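You operate a simulated robot arm through the tools that you are given. There is no shell and no other tool. Be economical: measure what you need, move in short steps, check, and stop when the job is done.

The job below is to be done with a simulated two-armed robot. You get a single attempt, and the scene is never put back.

Task
On the fridge worktop, fold the dish cloth in half.
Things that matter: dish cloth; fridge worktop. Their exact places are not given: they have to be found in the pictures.

The check looks at the end state, three seconds after you hand in, the way a careful person would. Anything else that was tipped, shoved, dropped, spilled or broken makes it a failure. Flat cloth is picked up by pressing the open fingertips on it (5 to 10 N) and closing them slowly along it; thin cloth reads only 2 to 8 mm in the jaws.

Robot
Two 7-joint arms with two-finger parallel grippers on one trunk, on a base that drives. Base frame: it is fixed to the floor where the robot stands at the start and does not move with it; the origin is under the middle of the robot, x ahead of it, y to its left, z up. Readings come in m, degrees, newtons and seconds.
The left shoulder is at the start at [0.07, 0.163, 1.145], the right one opposite. Places, roughly: dish cloth [0.5, 0.1, 0.9]; fridge worktop [0.6, 0, 0.9]. Payload 3.43 kg a hand.
The tool frame of a hand sits at the grasp point between the pads (the TCP): z along the fingers, y along the line on which they close. The tips reach 0.034 m beyond it. Largest opening 0.128 m; finger width 0.024, thickness 0.012; the body of the gripper, 0.048 by 0.13 m, starts 0.096 m behind the TCP.
Orientation is told as [roll, pitch, yaw] about the base's x, y, z axes, in that order, counted from this pose: with the fingers straight down and closing along the base's y, the tool's x points along the base's -x, its y along +y and its z along -z.

Tools
- The arms move only by the tool apply_moves. It takes "left_steps", "right_steps" or both (then of equal length, played together; a hand with none holds still); each is a list of rows, each a list of 6 numbers: the shift along the tool's x, y, z in m, then the turn, a rotation vector about the tool's x, y, z in degrees. In form: [[x, y, z, ax, ay, az], ...]. A call has 1 to 20 rows; each row shifts and turns the commanded pose from where the row before left it, along the tool's axes as they then stand. "left_hand" and "right_hand" are, for a hand that has rows, the finger opening in m, from 0 to 0.128, set as the call begins (left out, the last holds). A row lasts 0.2 s, in which the tool goes at most 0.05 m and 8.6 degrees; a call with a longer step from one row to the next is refused whole, and so is a gripper value outside its range. Where a pose cannot be reached the arm comes as near as it can. A force on the tool above 40 N (or 10 N above the force at the start of the call, whichever is more), or a blocked arm, ends the call early, and 0.2 s more pass. Each finger travels about 0.153 m/s and halts on what it meets, pressing with about 28 N; the grip force reading is that of the motor and also rises with nothing between the fingers. The clock runs only during rows and for 0.2 s after the last one: add rows that do not move to give the fingers time. It gives the time, the measured TCP pose, the force on the tool (base axes), the opening and the grip force at its end, in the units of the frame above (readings bear some noise), with the torque about the TCP (base axes, N m) and any sound that the robot's microphone picked up.
- Cameras (640 x 400 px; columns grow to the right, rows downward): "scene" is now at [0.1385, -0.0153, 1.375]; the picture's right is [-0.16, -0.99, 0.00], its down [-0.53, 0.09, -0.85] and it looks along [0.83, -0.14, -0.53] (base axes); focal length 214 px, centre (320, 200). "left" rides on the left gripper at [0.076, 0.011, -0.16] in its tool frame; the picture's right is [-0.15, 0.99, 0.00], its down [-0.88, -0.13, -0.46] and it looks along [-0.45, -0.07, 0.89] (tool axes); focal length 234 px, centre (320, 200). "right" rides on the right gripper at [0.076, -0.011, -0.16] in its tool frame; the picture's right is [0.15, 0.99, 0.00], its down [-0.88, 0.13, -0.46] and it looks along [-0.45, 0.07, 0.89] (tool axes); focal length 234 px, centre (320, 200).
- camera(camera): a new picture of that camera. No time passes.
- slide_trunk(by): slides the trunk up (or, below 0, down) by that many m; the arms and the scene camera ride with it, the base frame stays. It gives what a move gives, with no picture.
- drive_base(legs): drives the robot by 1 to 6 legs, each [ahead, left, turn to the left] in m, m and degrees, along the robot's own axes; the way and the turn of a leg run together, so that a leg with both is an arc; at most 1.5 m and 180 degrees a leg. The arms and the cameras ride along, it lands a little off, and it stops where it bumps. It gives what a move gives.
- pan_tilt(pan, tilt): turns the head with the scene camera to pan (to the left, within 86 degrees either way) and tilt (down, from -29 to 69), counted from straight ahead of the robot. It gives what a move gives.
- probe_pixels(camera, pixels): for up to 12 pixels [column, row] of the newest picture of that camera ("zoom" is the newest enlarged one), the place [x, y, z] in the base frame of the surface seen there, good to about 0.002 m. No time passes.
- close_up(camera, box): a new picture of the part [left, top, right, bottom] of that camera's present view, enlarged. No time passes.
- close_job(): hands the job in; it is judged then, once.

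Keep the steps short. Do not move on a guess: measure, check each grasp and each placing, and mend mistakes. In all there are 80 turns and 70 pictures (those below and enlarged ones count). Leave the grippers open and the arms clear of the work at the hand-in unless told otherwise, and finish with a single line.

The tools are called after "Request:" by a JSON object that holds its "api" and its "payload". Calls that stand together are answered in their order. apply_moves: Moves the arms, as the interface text tells. Its arguments: {"type":"object","properties":{"left_steps":{"type":"array"},"left_hand":{"type":"number"},"right_steps":{"type":"array"},"right_hand":{"type":"number"}},"required":[]} The other tools are called the same way: slide_trunk (by) slides the trunk up or down; drive_base (legs) drives the base; pan_tilt (pan, tilt) turns the head that bears the scene camera; camera (camera) takes a picture; probe_pixels (camera, pixels) gives the place of the surface under pixels of a picture; close_up (camera, box) takes an enlarged picture of a part of a camera's view; close_job () hands the job in.

At the start:

```text
time: 0.0
left_tool_pos: [0.6474, 0.3687, 1.0872]
left_orientation: [0.0, 0.1, 0.0]
left_wrist_force: [0.7, -0.2, 0.8]
left_wrist_torque: [0.04, 0.0, 0.03]
left_opening: 0.1281
left_gripper_force: 0.0
right_tool_pos: [0.5792, -0.1654, 1.1514]
right_orientation: [0.1, 0.0, 0.0]
right_wrist_force: [0.6, 0.8, 0.0]
right_wrist_torque: [0.03, 0.01, -0.02]
right_opening: 0.128
right_gripper_force: 0.1
trunk travel left (down, up): [-0.625, 0.315]
robot x, y, heading: [-0.0006, 0.001, 0.1]
head pan, tilt: [-9.2, 32.3]
```

scene: 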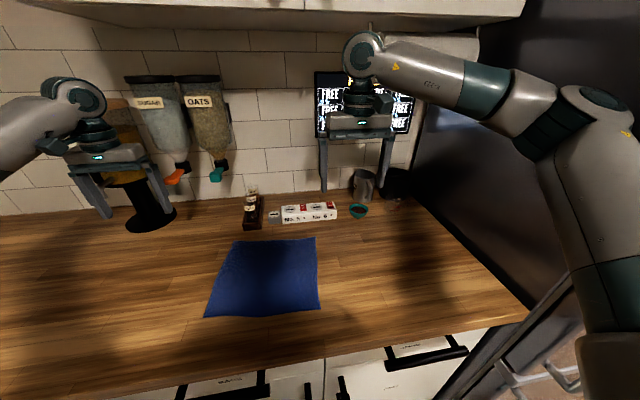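
right: 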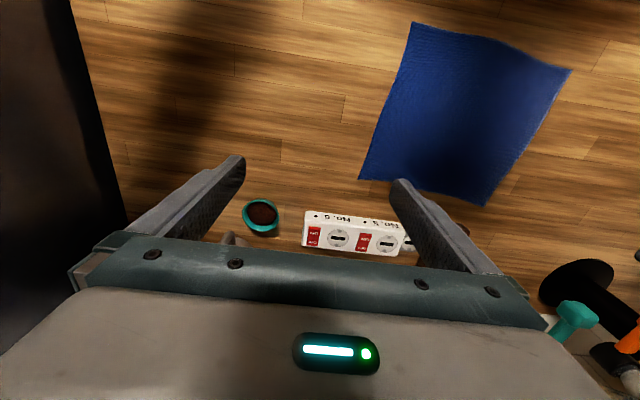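
left: 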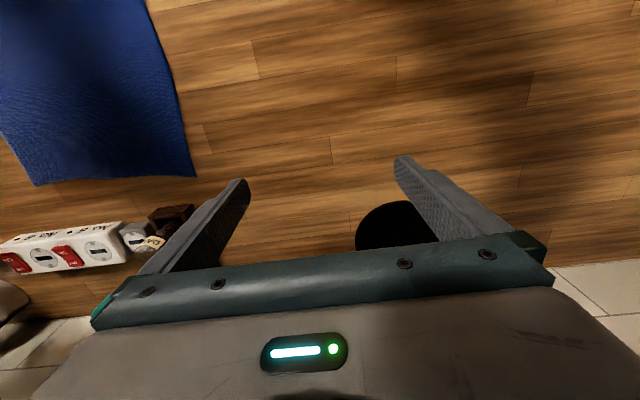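

The blue cloth lies mid-worktop in the scene picture. I'll measure its corners, edges and the worktop near it.

Request:
{"api": "probe_pixels", "payload": {"camera": "scene", "pixels": [[234, 241], [314, 239], [319, 308], [206, 316], [265, 275], [274, 240], [265, 312], [317, 270], [221, 278], [350, 290], [180, 300], [265, 330]]}}

Request:
{"api": "close_up", "payload": {"camera": "scene", "box": [180, 180, 420, 330]}}

```text
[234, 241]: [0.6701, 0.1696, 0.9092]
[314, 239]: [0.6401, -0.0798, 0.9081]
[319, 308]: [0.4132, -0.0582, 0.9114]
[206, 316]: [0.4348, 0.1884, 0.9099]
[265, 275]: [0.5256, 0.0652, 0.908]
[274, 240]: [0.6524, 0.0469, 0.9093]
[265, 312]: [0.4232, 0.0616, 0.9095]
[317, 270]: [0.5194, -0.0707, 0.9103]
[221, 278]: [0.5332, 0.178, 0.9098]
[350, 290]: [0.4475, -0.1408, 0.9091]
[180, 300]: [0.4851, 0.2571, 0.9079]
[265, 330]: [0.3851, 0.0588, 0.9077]
```

```text
2.67 times, centred on (300, 255) of scene
```

zoom: 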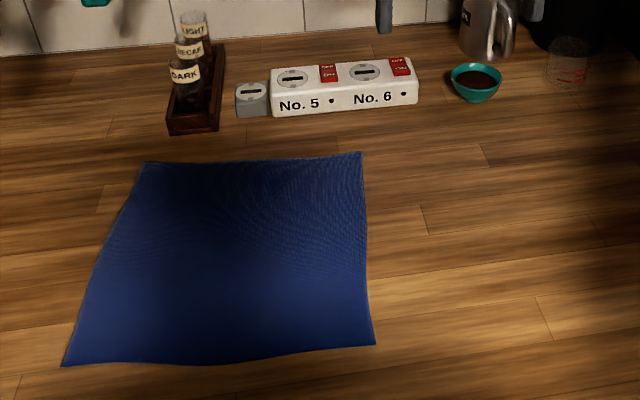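

The cloth is about 0.25 x 0.235 m and lies flat, with the worktop at z≈0.908. The near edge is at x≈0.42, close to the inner reach limit. I'll back the base off 0.1 m, then take both near corners and fold them to the far edge.

Request:
{"api": "drive_base", "payload": {"legs": [[-0.1, 0, 0]]}}

Request:
{"api": "pan_tilt", "payload": {"pan": 0, "tilt": 40}}

Request:
{"api": "camera", "payload": {"camera": "scene"}}

```text
time: 1.2
left_tool_pos: [0.5465, 0.3668, 1.0864]
left_orientation: [0.0, 0.1, -0.1]
left_wrist_force: [0.2, 0.0, 0.8]
left_wrist_torque: [0.01, 0.01, 0.01]
left_opening: 0.1279
left_gripper_force: 0.1
right_tool_pos: [0.4772, -0.166, 1.1501]
right_orientation: [-0.1, 0.0, -0.1]
right_wrist_force: [-0.1, 0.8, 0.6]
right_wrist_torque: [-0.01, 0.02, -0.01]
right_opening: 0.1279
right_gripper_force: 0.0
trunk travel left (down, up): [-0.625, 0.315]
robot x, y, heading: [-0.0999, -0.0022, -0.2]
head pan, tilt: [-9.2, 32.3]
```

```text
time: 1.9
left_tool_pos: [0.5455, 0.3668, 1.0869]
left_orientation: [0.0, 0.0, -0.1]
left_wrist_force: [0.2, 0.8, -0.1]
left_wrist_torque: [-0.01, -0.02, -0.01]
left_opening: 0.128
left_gripper_force: 0.0
right_tool_pos: [0.4773, -0.1642, 1.1518]
right_orientation: [0.1, 0.0, 0.0]
right_wrist_force: [-0.8, -0.6, 0.2]
right_wrist_torque: [0.0, 0.0, -0.02]
right_opening: 0.1283
right_gripper_force: 0.0
trunk travel left (down, up): [-0.625, 0.315]
robot x, y, heading: [-0.0989, 0.0004, 0.1]
head pan, tilt: [0.0, 40.0]
```

```text
65 pictures are left
```

scene: 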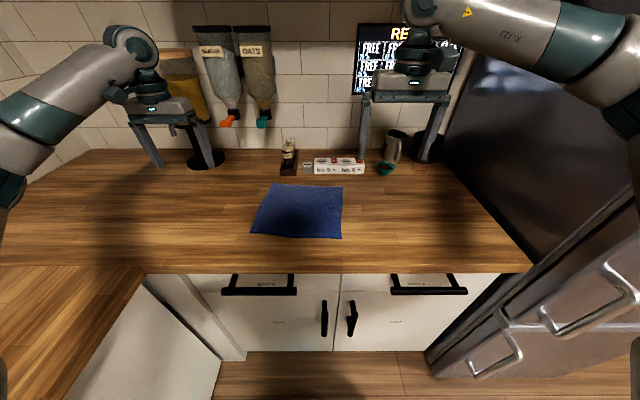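

Arms are clear. I'll bring both open hands above the near corners, left at (0.449, 0.150) and right at (0.430, -0.018), with TCP z at 1.0 and the openings narrowed to 0.05.

Request:
{"api": "apply_moves", "payload": {"left_steps": [[0.0138, -0.031, 0.0124, 0, 0, 0], [0.0138, -0.031, 0.0124, 0, 0, 0], [0.0138, -0.031, 0.0124, 0, 0, 0], [0.0138, -0.031, 0.0124, 0, 0, 0], [0.0138, -0.031, 0.0124, 0, 0, 0], [0.0138, -0.031, 0.0124, 0, 0, 0], [0.0138, -0.031, 0.0124, 0, 0, 0], [0, 0, 0, 0, 0, 0]], "right_steps": [[0.00676, 0.0209, 0.0217, 0, 0, 0], [0.00676, 0.0209, 0.0217, 0, 0, 0], [0.00676, 0.0209, 0.0217, 0, 0, 0], [0.00676, 0.0209, 0.0217, 0, 0, 0], [0.00676, 0.0209, 0.0217, 0, 0, 0], [0.00676, 0.0209, 0.0217, 0, 0, 0], [0.00676, 0.0209, 0.0217, 0, 0, 0], [0, 0, 0, 0, 0, 0]], "left_hand": 0.05, "right_hand": 0.05}}

Request:
{"api": "camera", "payload": {"camera": "left"}}

Request:
{"api": "camera", "payload": {"camera": "right"}}

Request:
{"api": "camera", "payload": {"camera": "scene"}}

```text
time: 3.7
left_tool_pos: [0.4499, 0.1489, 1.0]
left_orientation: [-0.1, 0.0, -0.2]
left_wrist_force: [-0.1, -0.3, 0.1]
left_wrist_torque: [0.02, 0.0, 0.01]
left_opening: 0.05
left_gripper_force: 0.0
right_tool_pos: [0.4295, -0.0187, 0.9986]
right_orientation: [-0.1, 0.0, -0.1]
right_wrist_force: [0.0, 0.6, 0.1]
right_wrist_torque: [-0.01, -0.02, -0.01]
right_opening: 0.0502
right_gripper_force: 0.2
trunk travel left (down, up): [-0.625, 0.315]
robot x, y, heading: [-0.1022, -0.002, -0.1]
head pan, tilt: [0.0, 40.0]
```

```text
64 pictures are left
```

left: 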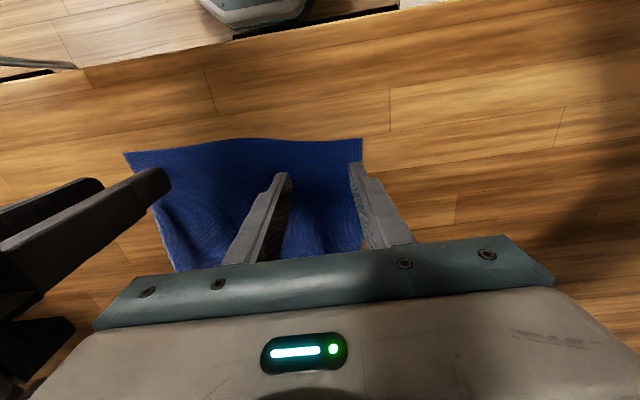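

```text
63 pictures are left
```

right: 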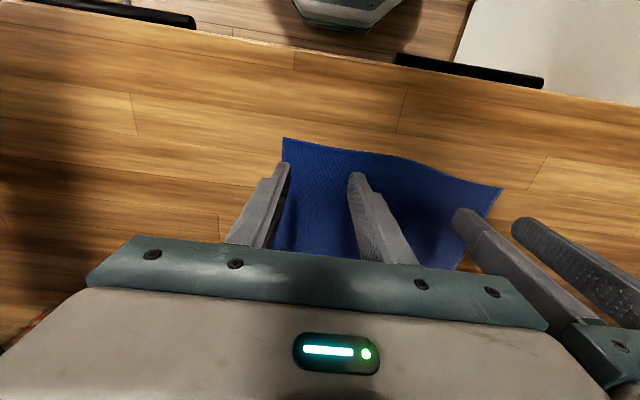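

```text
62 pictures are left
```

scene: 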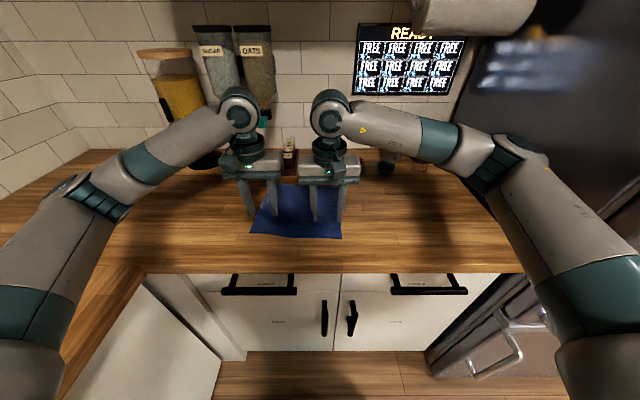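

The near edge is at the top in the hand pictures, with the corners at left (361,140) and right (284,139). I'll re-measure the corners and edge.

Request:
{"api": "probe_pixels", "payload": {"camera": "left", "pixels": [[359, 142], [320, 144], [260, 144], [127, 156], [332, 185], [380, 142], [320, 180]]}}

Request:
{"api": "probe_pixels", "payload": {"camera": "right", "pixels": [[286, 142], [320, 150], [400, 162], [498, 189], [320, 190], [340, 170]]}}

```text
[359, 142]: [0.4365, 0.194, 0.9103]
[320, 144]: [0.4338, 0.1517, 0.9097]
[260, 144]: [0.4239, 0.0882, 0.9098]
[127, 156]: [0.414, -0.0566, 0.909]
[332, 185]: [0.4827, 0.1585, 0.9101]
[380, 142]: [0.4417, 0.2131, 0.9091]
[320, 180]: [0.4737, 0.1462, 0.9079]
```

```text
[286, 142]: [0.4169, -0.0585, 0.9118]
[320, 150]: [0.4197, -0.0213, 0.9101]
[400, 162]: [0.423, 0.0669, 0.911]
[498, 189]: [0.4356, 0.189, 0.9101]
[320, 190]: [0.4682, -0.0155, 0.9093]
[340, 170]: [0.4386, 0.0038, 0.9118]
```

Corners confirmed, and both hands sit about 0.012 m inside the edge. I'll go down 0.052 m to just above contact.

Request:
{"api": "apply_moves", "payload": {"left_steps": [[0, 0, 0.02, 0, 0, 0], [0, 0, 0.02, 0, 0, 0], [0, 0, 0.008, 0, 0, 0], [0, 0, 0.004, 0, 0, 0], [0, 0, 0, 0, 0, 0]], "right_steps": [[0, 0, 0.02, 0, 0, 0], [0, 0, 0.02, 0, 0, 0], [0, 0, 0.008, 0, 0, 0], [0, 0, 0.004, 0, 0, 0], [0, 0, 0, 0, 0, 0]]}}

```text
time: 4.9
left_tool_pos: [0.45, 0.1495, 0.9468]
left_orientation: [0.0, 0.1, -0.1]
left_wrist_force: [-0.2, 0.3, -1.1]
left_wrist_torque: [-0.02, -0.01, -0.04]
left_opening: 0.0498
left_gripper_force: 0.1
right_tool_pos: [0.4293, -0.0183, 0.9478]
right_orientation: [0.1, 0.0, -0.2]
right_wrist_force: [0.1, -0.4, -0.3]
right_wrist_torque: [-0.04, 0.01, 0.0]
right_opening: 0.0506
right_gripper_force: 0.0
trunk travel left (down, up): [-0.625, 0.315]
robot x, y, heading: [-0.1012, -0.0007, -0.2]
head pan, tilt: [0.0, 40.0]
```

No contact yet, so down another 4 mm.

Request:
{"api": "apply_moves", "payload": {"left_steps": [[0, 0, 0.002, 0, 0, 0], [0, 0, 0.002, 0, 0, 0], [0, 0, 0, 0, 0, 0]], "right_steps": [[0, 0, 0.002, 0, 0, 0], [0, 0, 0.002, 0, 0, 0], [0, 0, 0, 0, 0, 0]]}}

```text
time: 5.7
left_tool_pos: [0.4486, 0.1493, 0.9451]
left_orientation: [-0.1, -0.1, -0.1]
left_wrist_force: [2.4, 2.6, 12.4]
left_wrist_torque: [0.21, -0.09, -0.02]
left_opening: 0.05
left_gripper_force: 0.1
right_tool_pos: [0.4307, -0.0189, 0.9458]
right_orientation: [0.0, -0.1, -0.1]
right_wrist_force: [2.3, 0.7, 8.7]
right_wrist_torque: [-0.01, -0.07, 0.0]
right_opening: 0.0499
right_gripper_force: 0.1
trunk travel left (down, up): [-0.625, 0.315]
robot x, y, heading: [-0.1027, 0.0021, -0.2]
head pan, tilt: [0.0, 40.0]
```

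Contact: left 12.4 N, right 8.7 N. I'll ease the left by 0.7 mm and start closing gently to 0.036.

Request:
{"api": "apply_moves", "payload": {"left_steps": [[0, 0, -0.0007, 0, 0, 0], [0, 0, 0, 0, 0, 0]], "right_steps": [[0, 0, 0, 0, 0, 0], [0, 0, 0, 0, 0, 0]], "left_hand": 0.036, "right_hand": 0.036}}

Request:
{"api": "close_up", "payload": {"camera": "left", "box": [200, 100, 440, 250]}}

Request:
{"api": "close_up", "payload": {"camera": "right", "box": [200, 100, 440, 250]}}

```text
time: 6.3
left_tool_pos: [0.4477, 0.1505, 0.9452]
left_orientation: [-0.2, 0.0, -0.1]
left_wrist_force: [-0.5, -2.9, 9.2]
left_wrist_torque: [-0.07, -0.01, 0.0]
left_opening: 0.0353
left_gripper_force: 0.1
right_tool_pos: [0.4291, -0.0194, 0.9465]
right_orientation: [0.0, -0.2, -0.1]
right_wrist_force: [-0.1, 1.1, 14.2]
right_wrist_torque: [0.11, 0.0, 0.04]
right_opening: 0.0349
right_gripper_force: 0.0
trunk travel left (down, up): [-0.625, 0.315]
robot x, y, heading: [-0.1, -0.0025, -0.2]
head pan, tilt: [0.0, 40.0]
```

```text
2.67 times, centred on (320, 175) of left
```

zoom: 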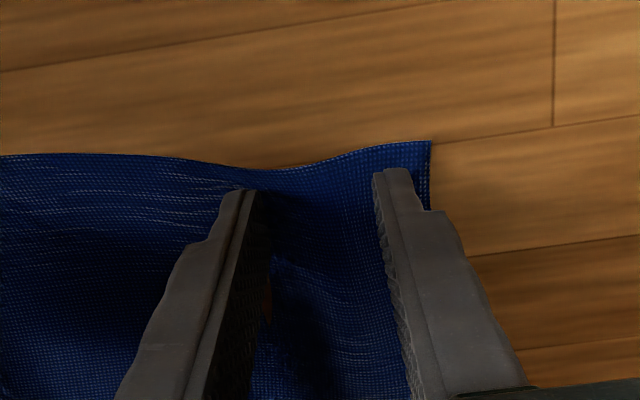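

```text
2.67 times, centred on (320, 175) of right
```

zoom: 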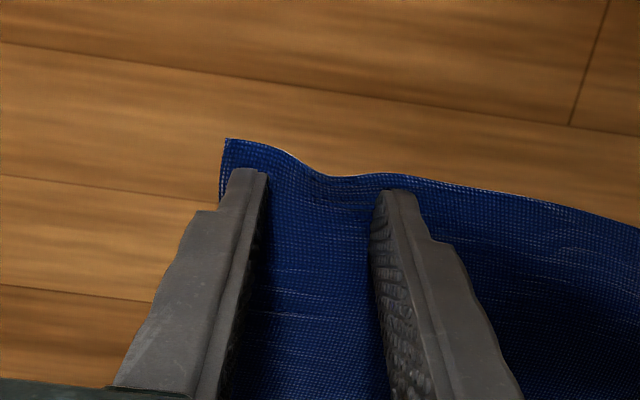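

The cloth is gathering between the fingers of both hands. I'll ease the right slightly and continue closing to 0.018.

Request:
{"api": "apply_moves", "payload": {"left_steps": [[0, 0, 0, 0, 0, 0], [0, 0, 0, 0, 0, 0]], "right_steps": [[0, 0, -0.0006, 0, 0, 0], [0, 0, 0, 0, 0, 0]], "left_hand": 0.018, "right_hand": 0.018}}

Request:
{"api": "apply_moves", "payload": {"left_steps": [[0, 0, 0, 0, 0, 0], [0, 0, 0, 0, 0, 0]], "right_steps": [[0, 0, 0, 0, 0, 0], [0, 0, 0, 0, 0, 0]], "left_hand": 0.0, "right_hand": 0.0}}

Request:
{"api": "close_up", "payload": {"camera": "left", "box": [200, 100, 440, 250]}}

Request:
{"api": "close_up", "payload": {"camera": "right", "box": [200, 100, 440, 250]}}

```text
time: 6.9
left_tool_pos: [0.4477, 0.1511, 0.9459]
left_orientation: [0.0, -0.1, 0.0]
left_wrist_force: [-0.5, -0.4, 11.3]
left_wrist_torque: [-0.02, 0.06, 0.01]
left_opening: 0.0178
left_gripper_force: 0.0
right_tool_pos: [0.429, -0.0184, 0.9466]
right_orientation: [0.1, -0.1, -0.2]
right_wrist_force: [0.9, 3.0, 12.4]
right_wrist_torque: [0.07, -0.05, 0.01]
right_opening: 0.0184
right_gripper_force: 0.4
trunk travel left (down, up): [-0.625, 0.315]
robot x, y, heading: [-0.0995, 0.0008, 0.0]
head pan, tilt: [0.0, 40.0]
```

```text
time: 7.5
left_tool_pos: [0.4489, 0.1489, 0.945]
left_orientation: [0.0, -0.1, 0.0]
left_wrist_force: [-0.5, -5.5, 10.6]
left_wrist_torque: [-0.2, 0.01, 0.06]
left_opening: 0.003
left_gripper_force: 27.9
right_tool_pos: [0.4288, -0.0196, 0.9453]
right_orientation: [0.0, -0.2, -0.1]
right_wrist_force: [0.2, 3.4, 12.9]
right_wrist_torque: [0.1, -0.02, 0.04]
right_opening: 0.0
right_gripper_force: 28.4
trunk travel left (down, up): [-0.625, 0.315]
robot x, y, heading: [-0.1006, -0.0011, -0.0]
head pan, tilt: [0.0, 40.0]
```

```text
2.67 times, centred on (320, 175) of left
```

zoom: 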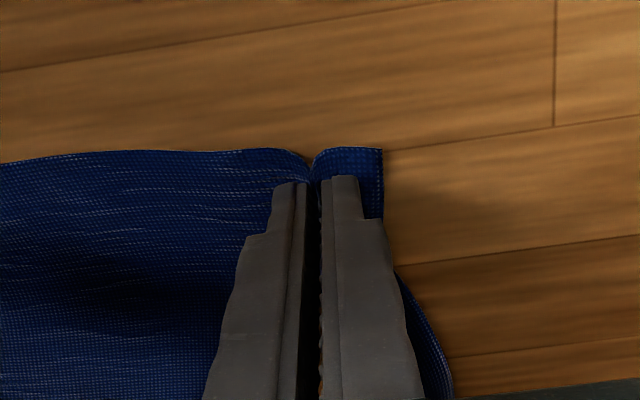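

```text
2.67 times, centred on (320, 175) of right
```

zoom: 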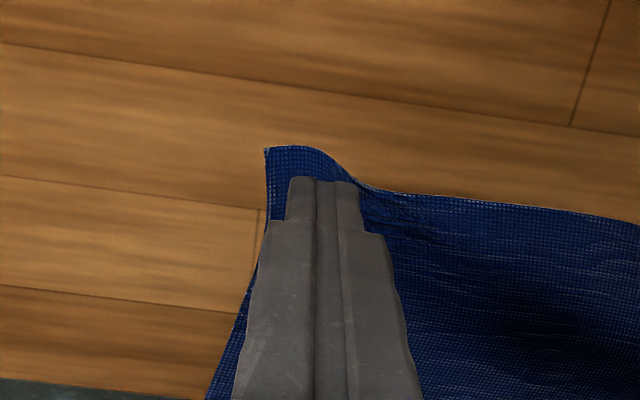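

The left reads 3.0 mm with cloth in the jaws. The right reads 0.0, so it slipped. I'll hold the left still, lift the right 5 mm and open it to 0.05 for another try.

Request:
{"api": "apply_moves", "payload": {"right_steps": [[0, 0, -0.006, 0, 0, 0], [0, 0, 0, 0, 0, 0], [0, 0, 0, 0, 0, 0]], "right_hand": 0.05}}

Request:
{"api": "close_up", "payload": {"camera": "right", "box": [200, 100, 440, 250]}}

```text
time: 8.3
left_tool_pos: [0.4479, 0.1494, 0.9447]
left_orientation: [0.0, 0.0, 0.0]
left_wrist_force: [-3.8, -1.8, 17.0]
left_wrist_torque: [-0.09, 0.13, 0.01]
left_opening: 0.0026
left_gripper_force: 28.1
right_tool_pos: [0.4274, -0.0206, 0.9508]
right_orientation: [0.0, 0.0, -0.2]
right_wrist_force: [-0.5, 0.1, 0.3]
right_wrist_torque: [-0.03, 0.0, -0.02]
right_opening: 0.0502
right_gripper_force: 0.1
trunk travel left (down, up): [-0.625, 0.315]
robot x, y, heading: [-0.0982, 0.0027, -0.1]
head pan, tilt: [0.0, 40.0]
```

```text
2.67 times, centred on (320, 175) of right
```

zoom: 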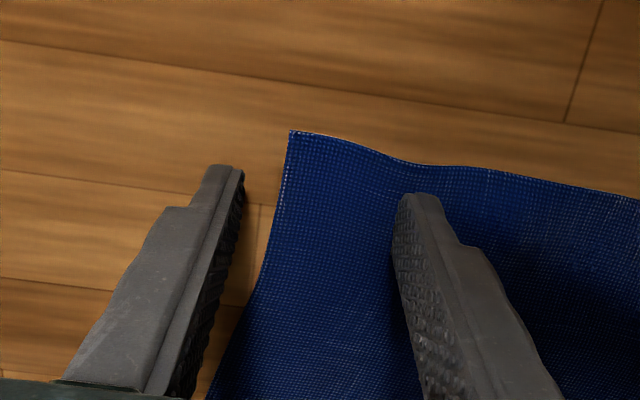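

The corner (zoom 290,132) has moved inward, so the right finger is now off the cloth. I'll measure it.

Request:
{"api": "probe_pixels", "payload": {"camera": "zoom", "pixels": [[294, 138], [340, 150], [400, 170], [460, 175], [285, 220], [262, 300]]}}

```text
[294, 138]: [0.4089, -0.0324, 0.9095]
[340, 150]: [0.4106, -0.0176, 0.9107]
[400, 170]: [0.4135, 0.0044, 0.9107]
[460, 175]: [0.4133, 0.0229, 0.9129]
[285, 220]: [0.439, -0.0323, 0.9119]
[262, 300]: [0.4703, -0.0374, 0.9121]
```

Corner at (0.409, -0.032). I'll shift the right hand +0.024 in y, open it to 0.04, and press down again. The left eases 1 mm.

Request:
{"api": "apply_moves", "payload": {"right_steps": [[0, 0.012, 0, 0, 0, 0], [0, 0.012, 0, 0, 0, 0], [0, 0, 0.003, 0, 0, 0], [0, 0, 0.0015, 0, 0, 0], [0, 0, 0.001, 0, 0, 0], [0, 0, 0, 0, 0, 0]], "left_steps": [[0, 0, -0.001, 0, 0, 0], [0, 0, 0, 0, 0, 0], [0, 0, 0, 0, 0, 0], [0, 0, 0, 0, 0, 0], [0, 0, 0, 0, 0, 0], [0, 0, 0, 0, 0, 0]], "right_hand": 0.04}}

Request:
{"api": "close_up", "payload": {"camera": "right", "box": [200, 100, 440, 250]}}

```text
time: 9.7
left_tool_pos: [0.4499, 0.1505, 0.946]
left_orientation: [0.1, 0.1, -0.1]
left_wrist_force: [0.2, -0.7, 1.4]
left_wrist_torque: [0.02, 0.04, 0.01]
left_opening: 0.0029
left_gripper_force: 28.0
right_tool_pos: [0.4294, 0.0052, 0.9453]
right_orientation: [0.0, -0.1, -0.1]
right_wrist_force: [-0.7, -1.4, 5.9]
right_wrist_torque: [-0.01, 0.0, -0.02]
right_opening: 0.0398
right_gripper_force: 0.1
trunk travel left (down, up): [-0.625, 0.315]
robot x, y, heading: [-0.1013, -0.0004, -0.0]
head pan, tilt: [0.0, 40.0]
```

```text
2.67 times, centred on (320, 175) of right
```

zoom: 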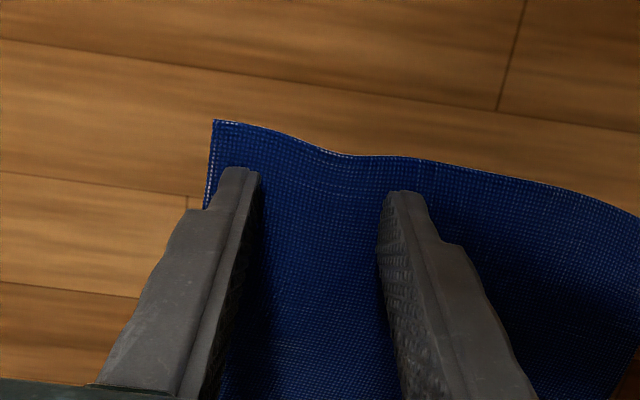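

Both fingers are now on the cloth at 5.9 N. I'll close in small stages with a hair more pressure.

Request:
{"api": "apply_moves", "payload": {"right_steps": [[0, 0, 0.0002, 0, 0, 0], [0, 0, 0, 0, 0, 0]], "right_hand": 0.03}}

Request:
{"api": "apply_moves", "payload": {"right_steps": [[0, 0, 0, 0, 0, 0], [0, 0, 0, 0, 0, 0]], "right_hand": 0.02}}

Request:
{"api": "close_up", "payload": {"camera": "right", "box": [200, 100, 440, 250]}}

```text
time: 10.3
left_tool_pos: [0.4494, 0.149, 0.9458]
left_orientation: [0.1, 0.0, -0.2]
left_wrist_force: [-1.2, 1.0, 1.0]
left_wrist_torque: [-0.01, -0.03, -0.03]
left_opening: 0.0027
left_gripper_force: 28.4
right_tool_pos: [0.43, 0.0052, 0.9451]
right_orientation: [0.0, 0.0, -0.1]
right_wrist_force: [-0.8, 0.2, 9.4]
right_wrist_torque: [-0.03, 0.04, 0.01]
right_opening: 0.0291
right_gripper_force: 0.0
trunk travel left (down, up): [-0.625, 0.315]
robot x, y, heading: [-0.1018, 0.001, -0.0]
head pan, tilt: [0.0, 40.0]
```

```text
time: 10.9
left_tool_pos: [0.4482, 0.1495, 0.9448]
left_orientation: [0.0, 0.0, -0.1]
left_wrist_force: [-0.1, -2.9, -0.7]
left_wrist_torque: [-0.05, 0.0, 0.02]
left_opening: 0.0026
left_gripper_force: 28.4
right_tool_pos: [0.4299, 0.0053, 0.9459]
right_orientation: [0.0, 0.1, -0.1]
right_wrist_force: [0.8, 2.4, 10.9]
right_wrist_torque: [0.03, -0.01, 0.0]
right_opening: 0.0201
right_gripper_force: 0.1
trunk travel left (down, up): [-0.625, 0.315]
robot x, y, heading: [-0.0998, -0.003, 0.0]
head pan, tilt: [0.0, 40.0]
```

```text
2.67 times, centred on (320, 175) of right
```

zoom: 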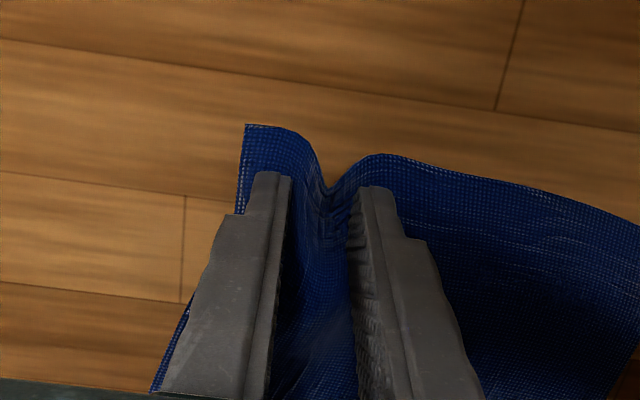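

A fold is rising between the fingers. Closing the rest of the way.

Request:
{"api": "apply_moves", "payload": {"right_steps": [[0, 0, 0, 0, 0, 0], [0, 0, 0, 0, 0, 0]], "right_hand": 0.01}}

Request:
{"api": "apply_moves", "payload": {"right_steps": [[0, 0, 0, 0, 0, 0], [0, 0, 0, 0, 0, 0]], "right_hand": 0.0}}

Request:
{"api": "close_up", "payload": {"camera": "right", "box": [200, 100, 440, 250]}}

```text
time: 11.5
left_tool_pos: [0.4495, 0.1491, 0.9462]
left_orientation: [0.0, 0.0, -0.1]
left_wrist_force: [-0.4, -2.8, 0.3]
left_wrist_torque: [-0.08, 0.02, 0.02]
left_opening: 0.0029
left_gripper_force: 28.3
right_tool_pos: [0.4302, 0.0046, 0.9458]
right_orientation: [0.0, -0.1, -0.1]
right_wrist_force: [-0.2, 2.7, 13.0]
right_wrist_torque: [0.14, 0.09, -0.01]
right_opening: 0.0106
right_gripper_force: 0.5
trunk travel left (down, up): [-0.625, 0.315]
robot x, y, heading: [-0.1017, -0.0014, -0.1]
head pan, tilt: [0.0, 40.0]
```

```text
time: 12.1
left_tool_pos: [0.4485, 0.1503, 0.9467]
left_orientation: [0.0, 0.0, -0.1]
left_wrist_force: [0.6, -1.6, -0.1]
left_wrist_torque: [-0.04, 0.0, 0.05]
left_opening: 0.0028
left_gripper_force: 27.7
right_tool_pos: [0.4303, 0.0043, 0.9449]
right_orientation: [0.0, -0.1, -0.2]
right_wrist_force: [-0.5, 0.3, 14.4]
right_wrist_torque: [-0.02, -0.01, -0.03]
right_opening: 0.0002
right_gripper_force: 28.1
trunk travel left (down, up): [-0.625, 0.315]
robot x, y, heading: [-0.1041, 0.0002, -0.2]
head pan, tilt: [0.0, 40.0]
```

```text
2.67 times, centred on (320, 175) of right
```

zoom: 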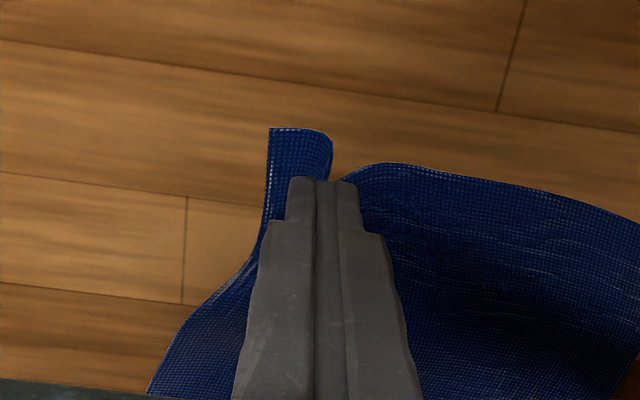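

The right reads 0.2 mm, probably empty. A small lift will show whether the cloth follows.

Request:
{"api": "apply_moves", "payload": {"right_steps": [[0, 0, -0.01, 0, 0, 0], [0, 0, -0.01, 0, 0, 0], [0, 0, 0, 0, 0, 0]]}}

Request:
{"api": "close_up", "payload": {"camera": "right", "box": [200, 100, 440, 250]}}

```text
time: 12.9
left_tool_pos: [0.4503, 0.149, 0.9453]
left_orientation: [0.0, 0.1, -0.1]
left_wrist_force: [1.0, -0.2, 2.9]
left_wrist_torque: [0.03, -0.04, -0.01]
left_opening: 0.0028
left_gripper_force: 28.0
right_tool_pos: [0.4287, 0.0037, 0.9654]
right_orientation: [0.0, 0.0, -0.1]
right_wrist_force: [0.3, 0.0, 1.0]
right_wrist_torque: [-0.02, 0.01, -0.01]
right_opening: 0.0
right_gripper_force: 28.0
trunk travel left (down, up): [-0.625, 0.315]
robot x, y, heading: [-0.0965, -0.0015, -0.1]
head pan, tilt: [0.0, 40.0]
```

```text
2.67 times, centred on (320, 175) of right
```

zoom: 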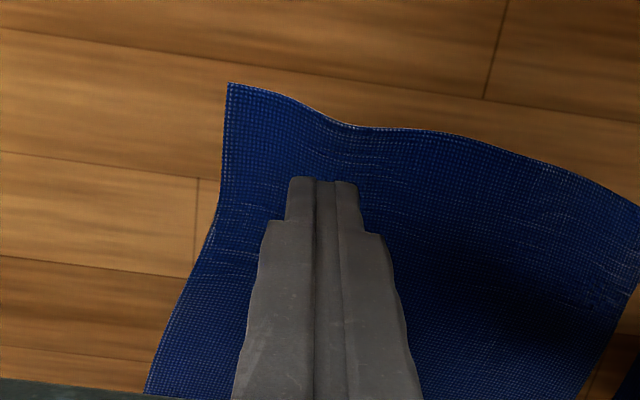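

Empty. I'll open to 0.055 to gather more cloth, and re-measure the corner.

Request:
{"api": "apply_moves", "payload": {"right_steps": [[0, 0, 0, 0, 0, 0], [0, 0, 0, 0, 0, 0]], "right_hand": 0.055}}

Request:
{"api": "close_up", "payload": {"camera": "right", "box": [200, 100, 440, 250]}}

Request:
{"api": "probe_pixels", "payload": {"camera": "zoom", "pixels": [[236, 94], [300, 120], [350, 140], [420, 145], [500, 165], [228, 170], [200, 250]]}}

```text
time: 13.5
left_tool_pos: [0.4496, 0.1502, 0.9464]
left_orientation: [0.0, 0.2, -0.1]
left_wrist_force: [0.0, 0.2, 3.0]
left_wrist_torque: [0.02, 0.01, -0.02]
left_opening: 0.0025
left_gripper_force: 28.1
right_tool_pos: [0.4297, 0.0043, 0.9647]
right_orientation: [0.1, 0.0, -0.1]
right_wrist_force: [-0.6, -0.1, -0.9]
right_wrist_torque: [0.0, -0.04, -0.02]
right_opening: 0.0549
right_gripper_force: 0.1
trunk travel left (down, up): [-0.625, 0.315]
robot x, y, heading: [-0.0996, 0.0003, -0.2]
head pan, tilt: [0.0, 40.0]
```

```text
2.67 times, centred on (320, 175) of right
```

zoom: 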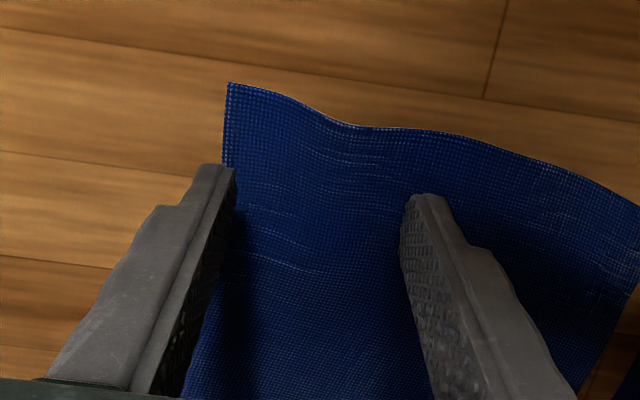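

```text
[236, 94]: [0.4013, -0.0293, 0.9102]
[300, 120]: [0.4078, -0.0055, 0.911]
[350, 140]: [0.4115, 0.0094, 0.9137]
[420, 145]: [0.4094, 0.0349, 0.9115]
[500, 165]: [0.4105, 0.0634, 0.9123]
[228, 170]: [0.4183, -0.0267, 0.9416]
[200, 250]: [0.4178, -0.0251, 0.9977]
```

The hands will be tight side by side. I'll lift the left with its cloth by 0.012 and shift it +0.025 in y to make room. This also tests its grip.

Request:
{"api": "apply_moves", "payload": {"left_steps": [[0, 0, -0.006, 0, 0, 0], [0, 0, -0.006, 0, 0, 0], [0, 0.0125, 0, 0, 0, 0], [0, 0.0125, 0, 0, 0, 0], [0, 0, 0, 0, 0, 0]]}}

Request:
{"api": "camera", "payload": {"camera": "right"}}

Request:
{"api": "camera", "payload": {"camera": "left"}}

Request:
{"api": "probe_pixels", "payload": {"camera": "right", "pixels": [[288, 135], [320, 147], [360, 155]]}}

```text
time: 14.7
left_tool_pos: [0.4497, 0.1737, 0.958]
left_orientation: [0.1, 0.1, -0.2]
left_wrist_force: [-0.1, -0.7, -0.8]
left_wrist_torque: [-0.01, -0.02, -0.01]
left_opening: 0.003
left_gripper_force: 28.0
right_tool_pos: [0.4294, 0.0046, 0.965]
right_orientation: [0.0, 0.0, -0.1]
right_wrist_force: [-0.7, 0.0, 0.1]
right_wrist_torque: [0.0, -0.02, -0.03]
right_opening: 0.0551
right_gripper_force: 0.1
trunk travel left (down, up): [-0.625, 0.315]
robot x, y, heading: [-0.0998, -0.0004, -0.3]
head pan, tilt: [0.0, 40.0]
```

```text
51 pictures are left
```

right: 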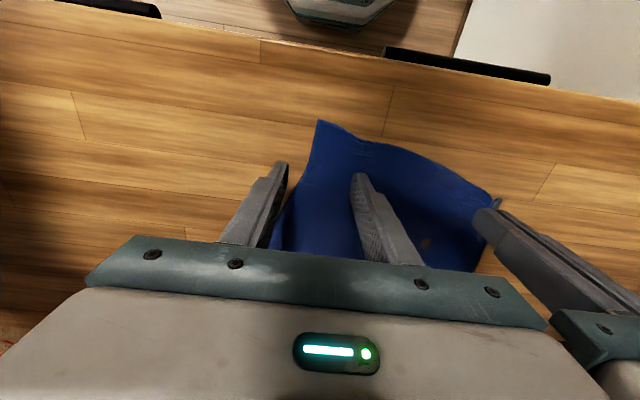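

```text
50 pictures are left
```

left: 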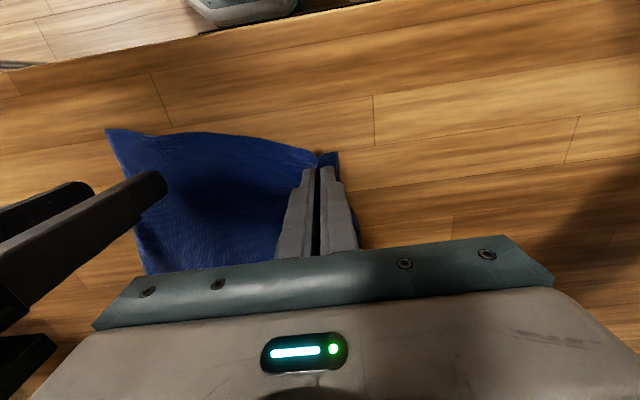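

```text
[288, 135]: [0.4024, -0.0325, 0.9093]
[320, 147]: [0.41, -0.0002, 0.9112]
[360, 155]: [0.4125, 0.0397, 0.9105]
```

The left holds well, but the whole edge followed it. I'll measure the free corner at pixel (319,122) and nearby.

Request:
{"api": "probe_pixels", "payload": {"camera": "right", "pixels": [[320, 124], [314, 145], [306, 170], [340, 135], [380, 148], [420, 158], [293, 215], [340, 165]]}}

Request:
{"api": "close_up", "payload": {"camera": "scene", "box": [200, 140, 400, 265]}}

```text
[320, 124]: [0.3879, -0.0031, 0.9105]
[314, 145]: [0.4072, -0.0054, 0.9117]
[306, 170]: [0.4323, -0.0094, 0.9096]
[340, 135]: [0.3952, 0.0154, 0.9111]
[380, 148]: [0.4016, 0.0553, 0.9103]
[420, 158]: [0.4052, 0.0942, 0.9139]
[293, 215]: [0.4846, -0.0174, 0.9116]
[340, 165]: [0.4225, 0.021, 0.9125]
```

```text
3.20 times, centred on (300, 202) of scene
```

zoom: 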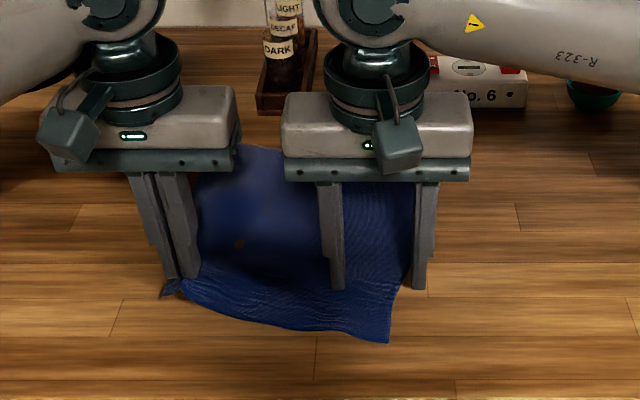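

The free corner is now at (0.388, -0.003). The right target is (0.412, 0.033) with opening 0.046, which still clears the left body. I'll move over and down to just above contact.

Request:
{"api": "apply_moves", "payload": {"right_steps": [[0.0085, 0.0142, 0, 0, 0, 0], [0.0085, 0.0143, 0, 0, 0, 0], [0, 0, 0.01, 0, 0, 0], [0, 0, 0.006, 0, 0, 0], [0, 0, 0.0025, 0, 0, 0], [0, 0, 0, 0, 0, 0]], "right_hand": 0.046}}

Request:
{"api": "close_up", "payload": {"camera": "right", "box": [200, 100, 440, 250]}}

```text
time: 16.1
left_tool_pos: [0.4499, 0.1738, 0.9578]
left_orientation: [-0.1, 0.1, -0.1]
left_wrist_force: [-0.4, -0.3, 0.5]
left_wrist_torque: [0.04, 0.01, 0.0]
left_opening: 0.0029
left_gripper_force: 28.0
right_tool_pos: [0.4128, 0.0331, 0.9472]
right_orientation: [-0.1, -0.1, -0.1]
right_wrist_force: [0.5, -0.8, -0.6]
right_wrist_torque: [0.0, 0.02, 0.04]
right_opening: 0.046
right_gripper_force: 0.1
trunk travel left (down, up): [-0.625, 0.315]
robot x, y, heading: [-0.1008, 0.0011, -0.1]
head pan, tilt: [0.0, 40.0]
```

```text
2.67 times, centred on (320, 175) of right
```

zoom: 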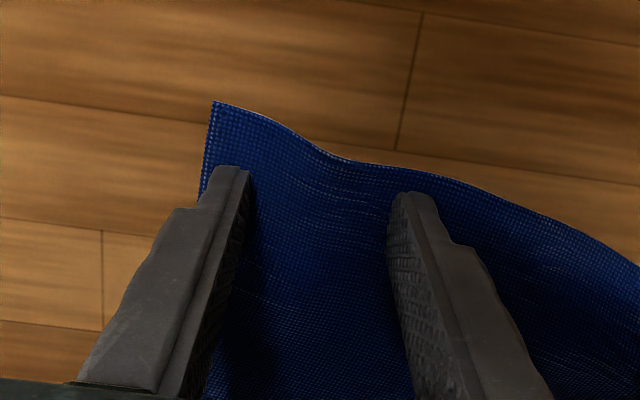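

Both fingers are over the cloth inside its edge. I'll press about 2 mm and read the force.

Request:
{"api": "apply_moves", "payload": {"right_steps": [[0, 0, 0.001, 0, 0, 0], [0, 0, 0.0008, 0, 0, 0], [0, 0, 0, 0, 0, 0]]}}

```text
time: 16.9
left_tool_pos: [0.4498, 0.1741, 0.9591]
left_orientation: [0.0, 0.0, 0.0]
left_wrist_force: [0.4, 0.7, -0.2]
left_wrist_torque: [0.03, 0.02, 0.03]
left_opening: 0.0029
left_gripper_force: 28.4
right_tool_pos: [0.4126, 0.0323, 0.9463]
right_orientation: [0.0, -0.1, 0.0]
right_wrist_force: [2.1, 1.2, 10.2]
right_wrist_torque: [-0.01, -0.07, 0.0]
right_opening: 0.046
right_gripper_force: 0.1
trunk travel left (down, up): [-0.625, 0.315]
robot x, y, heading: [-0.1006, 0.002, -0.0]
head pan, tilt: [0.0, 40.0]
```

10.2 N. Closing in stages while easing up slightly to hold the force under 10 N.

Request:
{"api": "apply_moves", "payload": {"right_steps": [[0, 0, -0.0003, 0, 0, 0], [0, 0, 0, 0, 0, 0]], "right_hand": 0.034}}

Request:
{"api": "apply_moves", "payload": {"right_steps": [[0, 0, -0.0003, 0, 0, 0], [0, 0, 0, 0, 0, 0]], "right_hand": 0.022}}

Request:
{"api": "close_up", "payload": {"camera": "right", "box": [240, 110, 400, 210]}}

```text
time: 17.5
left_tool_pos: [0.4484, 0.1739, 0.957]
left_orientation: [-0.1, 0.1, -0.1]
left_wrist_force: [-1.1, -0.9, -0.6]
left_wrist_torque: [-0.04, 0.06, 0.03]
left_opening: 0.0028
left_gripper_force: 28.4
right_tool_pos: [0.4132, 0.0329, 0.9456]
right_orientation: [0.0, 0.0, -0.2]
right_wrist_force: [1.8, 0.4, 10.1]
right_wrist_torque: [-0.07, -0.04, 0.01]
right_opening: 0.0339
right_gripper_force: 0.1
trunk travel left (down, up): [-0.625, 0.315]
robot x, y, heading: [-0.1013, -0.0031, -0.3]
head pan, tilt: [0.0, 40.0]
```

```text
time: 18.1
left_tool_pos: [0.4488, 0.173, 0.9586]
left_orientation: [-0.1, -0.1, -0.1]
left_wrist_force: [-3.4, -12.0, -1.3]
left_wrist_torque: [-0.54, 0.13, -0.01]
left_opening: 0.003
left_gripper_force: 27.8
right_tool_pos: [0.4107, 0.0328, 0.9464]
right_orientation: [0.1, -0.1, 0.0]
right_wrist_force: [3.5, 13.5, 8.7]
right_wrist_torque: [0.58, -0.16, 0.03]
right_opening: 0.0218
right_gripper_force: 8.4
trunk travel left (down, up): [-0.625, 0.315]
robot x, y, heading: [-0.1012, 0.0002, -0.3]
head pan, tilt: [0.0, 40.0]
```

```text
4.00 times, centred on (320, 160) of right
```

zoom: 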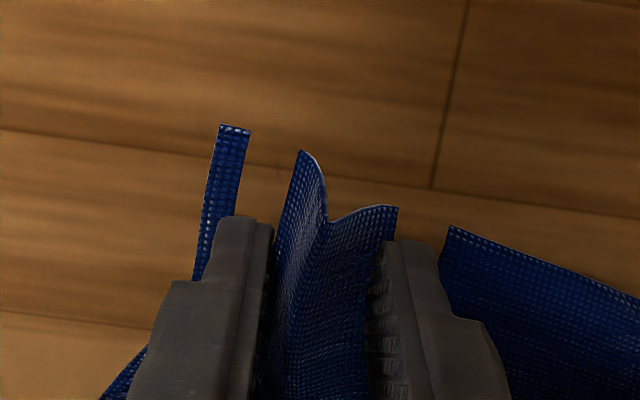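

The edge has gone taut between the hands (12 N in y), though a ridge stands between the fingers. I'll give slack by moving the left -0.03 in x and -0.005 in y, then close the right further.

Request:
{"api": "apply_moves", "payload": {"left_steps": [[0.015, -0.0025, 0, 0, 0, 0], [0.015, -0.0025, 0, 0, 0, 0], [0, 0, 0, 0, 0, 0]]}}

Request:
{"api": "apply_moves", "payload": {"right_steps": [[0, 0, 0, 0, 0, 0], [0, 0, 0, 0, 0, 0]], "right_hand": 0.012}}

Request:
{"api": "close_up", "payload": {"camera": "right", "box": [240, 110, 400, 210]}}

```text
time: 18.9
left_tool_pos: [0.4195, 0.1703, 0.957]
left_orientation: [0.1, 0.0, 0.0]
left_wrist_force: [1.0, 0.2, -0.2]
left_wrist_torque: [-0.01, 0.0, -0.01]
left_opening: 0.0027
left_gripper_force: 28.3
right_tool_pos: [0.4128, 0.0324, 0.9461]
right_orientation: [0.0, 0.0, -0.1]
right_wrist_force: [0.2, -1.4, 10.7]
right_wrist_torque: [0.01, -0.02, 0.02]
right_opening: 0.0222
right_gripper_force: 0.1
trunk travel left (down, up): [-0.625, 0.315]
robot x, y, heading: [-0.1019, -0.0027, -0.2]
head pan, tilt: [0.0, 40.0]
```

```text
time: 19.5
left_tool_pos: [0.4187, 0.169, 0.9589]
left_orientation: [-0.1, 0.0, -0.2]
left_wrist_force: [0.0, -4.1, -0.3]
left_wrist_torque: [-0.11, 0.0, 0.02]
left_opening: 0.0028
left_gripper_force: 28.1
right_tool_pos: [0.4124, 0.0323, 0.9451]
right_orientation: [0.0, 0.0, -0.1]
right_wrist_force: [-0.2, 2.2, 11.1]
right_wrist_torque: [0.11, 0.01, 0.04]
right_opening: 0.0131
right_gripper_force: 1.2
trunk travel left (down, up): [-0.625, 0.315]
robot x, y, heading: [-0.1009, -0.0008, -0.1]
head pan, tilt: [0.0, 40.0]
```

```text
4.00 times, centred on (320, 160) of right
```

zoom: 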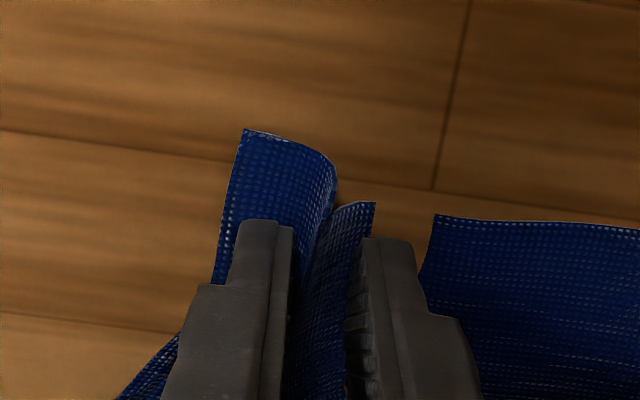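

A good ridge stands between the fingers. Closing to the end.

Request:
{"api": "apply_moves", "payload": {"right_steps": [[0, 0, 0, 0, 0, 0], [0, 0, 0, 0, 0, 0]], "right_hand": 0.0}}

Request:
{"api": "close_up", "payload": {"camera": "right", "box": [240, 110, 400, 210]}}

```text
time: 20.1
left_tool_pos: [0.4203, 0.1686, 0.9589]
left_orientation: [-0.3, 0.0, -0.2]
left_wrist_force: [0.1, -17.5, -1.7]
left_wrist_torque: [-0.62, 0.02, -0.04]
left_opening: 0.003
left_gripper_force: 27.8
right_tool_pos: [0.4125, 0.034, 0.9463]
right_orientation: [0.3, 0.0, 0.0]
right_wrist_force: [-0.6, 20.1, 11.6]
right_wrist_torque: [0.75, -0.12, 0.19]
right_opening: 0.0029
right_gripper_force: 28.4
trunk travel left (down, up): [-0.625, 0.315]
robot x, y, heading: [-0.1036, 0.0014, 0.1]
head pan, tilt: [0.0, 40.0]
```

```text
4.00 times, centred on (320, 160) of right
```

zoom: 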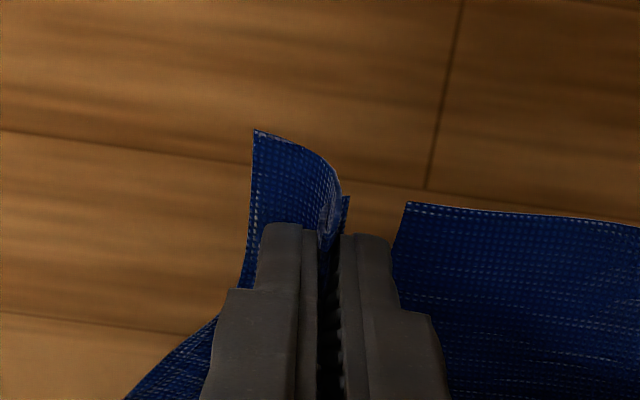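

The right now reads 2.9 mm, so it has the cloth. I'll lift the right to the left's height, then both 0.04 m, and check.

Request:
{"api": "apply_moves", "payload": {"right_steps": [[0, 0, -0.006, 0, 0, 0], [0, 0, -0.006, 0, 0, 0], [0, 0, -0.01, 0, 0, 0], [0, 0, -0.01, 0, 0, 0], [0, 0, -0.01, 0, 0, 0], [0, 0, -0.01, 0, 0, 0], [0, 0, 0, 0, 0, 0]], "left_steps": [[0, 0, 0, 0, 0, 0], [0, 0, 0, 0, 0, 0], [0, 0, -0.01, 0, 0, 0], [0, 0, -0.01, 0, 0, 0], [0, 0, -0.01, 0, 0, 0], [0, 0, -0.01, 0, 0, 0], [0, 0, 0, 0, 0, 0]]}}

Request:
{"api": "camera", "payload": {"camera": "right"}}

Request:
{"api": "close_up", "payload": {"camera": "scene", "box": [200, 140, 400, 265]}}

```text
time: 21.7
left_tool_pos: [0.4197, 0.168, 0.9979]
left_orientation: [-0.2, 0.2, -0.1]
left_wrist_force: [-0.2, -20.3, -0.1]
left_wrist_torque: [-0.74, -0.03, -0.05]
left_opening: 0.0032
left_gripper_force: 28.3
right_tool_pos: [0.413, 0.0338, 0.9977]
right_orientation: [0.2, 0.0, 0.0]
right_wrist_force: [0.4, 20.8, -0.5]
right_wrist_torque: [0.71, -0.01, 0.18]
right_opening: 0.0029
right_gripper_force: 27.8
trunk travel left (down, up): [-0.625, 0.315]
robot x, y, heading: [-0.0995, -0.0015, -0.3]
head pan, tilt: [0.0, 40.0]
```

```text
44 pictures are left
```

right: 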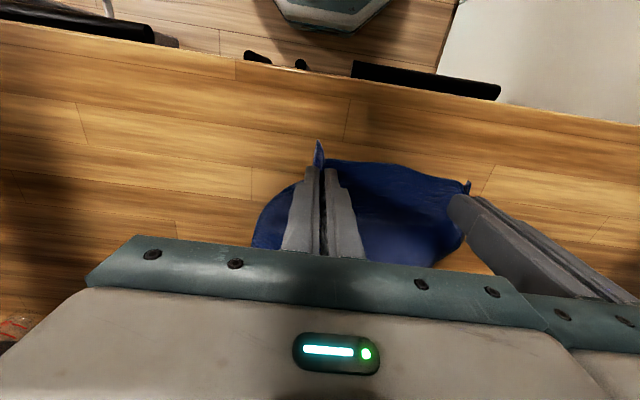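

```text
3.20 times, centred on (300, 202) of scene
```

zoom: 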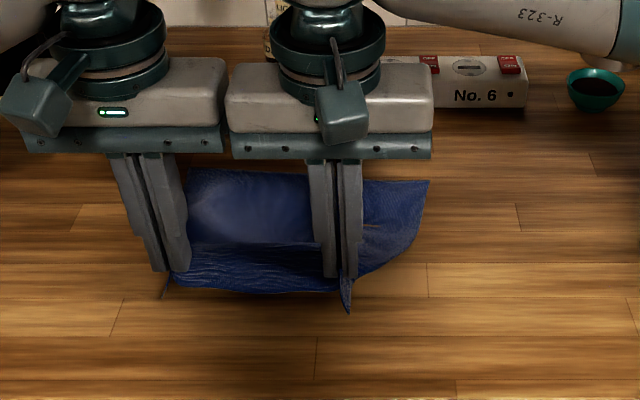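

Both corners are held (3.2 / 2.9 mm) and lifted, with 20 N tension between the hands. I'll measure the far edge for the target.

Request:
{"api": "probe_pixels", "payload": {"camera": "zoom", "pixels": [[426, 184], [395, 183], [300, 178], [250, 175], [195, 173], [418, 220], [250, 200], [345, 308], [240, 285]]}}

Request:
{"api": "apply_moves", "payload": {"left_steps": [[0, -0.002, 0, 2.5, 0, 0], [0, -0.002, 0, 2.5, 0, 0], [0, 0, 0, 0, 0, 0]], "right_steps": [[0, 0.002, 0, -2.5, 0, 0], [0, 0.002, 0, -2.5, 0, 0], [0, 0, 0, 0, 0, 0]]}}

```text
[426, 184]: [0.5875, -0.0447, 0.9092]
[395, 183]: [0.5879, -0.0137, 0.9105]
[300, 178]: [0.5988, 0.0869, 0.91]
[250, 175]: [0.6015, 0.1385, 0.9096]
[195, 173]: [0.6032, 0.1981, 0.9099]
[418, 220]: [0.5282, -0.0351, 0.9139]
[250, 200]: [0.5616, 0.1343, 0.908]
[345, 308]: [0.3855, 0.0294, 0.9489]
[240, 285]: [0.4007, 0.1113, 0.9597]
```

```text
time: 22.5
left_tool_pos: [0.4195, 0.1665, 0.9974]
left_orientation: [-5.0, 0.2, 0.0]
left_wrist_force: [1.0, 0.4, -0.6]
left_wrist_torque: [0.0, -0.03, 0.0]
left_opening: 0.0027
left_gripper_force: 28.6
right_tool_pos: [0.4126, 0.0377, 0.9974]
right_orientation: [4.9, 0.0, -0.1]
right_wrist_force: [-0.2, -1.2, 0.2]
right_wrist_torque: [0.01, -0.01, 0.01]
right_opening: 0.0025
right_gripper_force: 27.8
trunk travel left (down, up): [-0.625, 0.315]
robot x, y, heading: [-0.0966, -0.0005, 0.1]
head pan, tilt: [0.0, 40.0]
```

The tension is gone. The far edge lies at x≈0.59–0.60, y -0.045 to 0.198. To leave room from the bottle rack for laying the edge down with leaning hands, I'll lower the hands a little and drive the base back 0.1, which pulls the cloth straight and toward me.

Request:
{"api": "apply_moves", "payload": {"left_steps": [[0, 0, 0.015, 0, 0, 0], [0, 0, 0.015, 0, 0, 0], [0, 0, 0, 0, 0, 0]], "right_steps": [[0, 0, 0.015, 0, 0, 0], [0, 0, 0.015, 0, 0, 0], [0, 0, 0, 0, 0, 0]]}}

Request:
{"api": "drive_base", "payload": {"legs": [[-0.1, 0, 0]]}}

Request:
{"api": "camera", "payload": {"camera": "scene"}}

Request:
{"api": "close_up", "payload": {"camera": "scene", "box": [200, 100, 440, 250]}}

```text
time: 23.3
left_tool_pos: [0.4189, 0.1638, 0.9675]
left_orientation: [-5.0, 0.0, -0.1]
left_wrist_force: [0.2, 0.7, 1.1]
left_wrist_torque: [0.02, 0.03, -0.02]
left_opening: 0.0026
left_gripper_force: 27.8
right_tool_pos: [0.4121, 0.0433, 0.9674]
right_orientation: [5.0, 0.0, -0.1]
right_wrist_force: [0.1, -0.9, 0.7]
right_wrist_torque: [0.01, 0.0, 0.03]
right_opening: 0.0027
right_gripper_force: 28.2
trunk travel left (down, up): [-0.625, 0.315]
robot x, y, heading: [-0.1007, 0.0, -0.0]
head pan, tilt: [0.0, 40.0]
```

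```text
time: 24.4
left_tool_pos: [0.3206, 0.1634, 0.9669]
left_orientation: [-5.0, 0.1, -0.1]
left_wrist_force: [0.3, 0.0, 1.0]
left_wrist_torque: [0.05, -0.02, 0.02]
left_opening: 0.0028
left_gripper_force: 27.6
right_tool_pos: [0.3144, 0.0417, 0.9673]
right_orientation: [5.0, 0.0, -0.2]
right_wrist_force: [-0.3, -0.2, 0.3]
right_wrist_torque: [-0.03, 0.01, -0.04]
right_opening: 0.0028
right_gripper_force: 27.4
trunk travel left (down, up): [-0.625, 0.315]
robot x, y, heading: [-0.198, -0.0023, 0.0]
head pan, tilt: [0.0, 40.0]
```

```text
42 pictures are left
```

scene: 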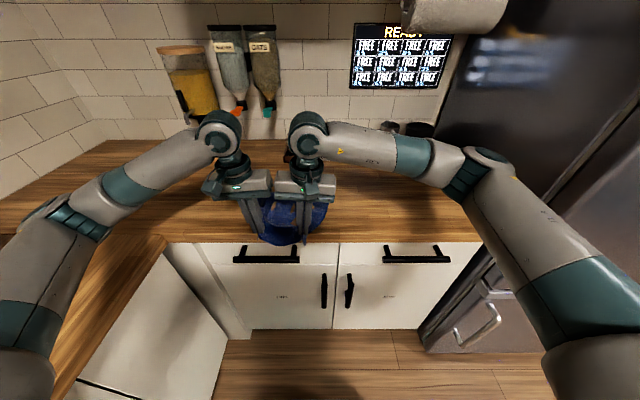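

```text
2.67 times, centred on (320, 175) of scene
```

zoom: 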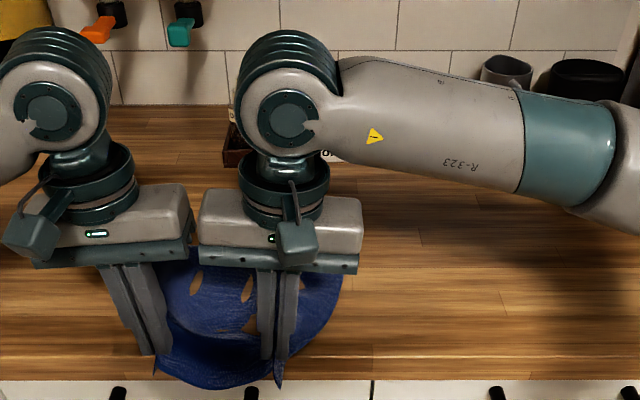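

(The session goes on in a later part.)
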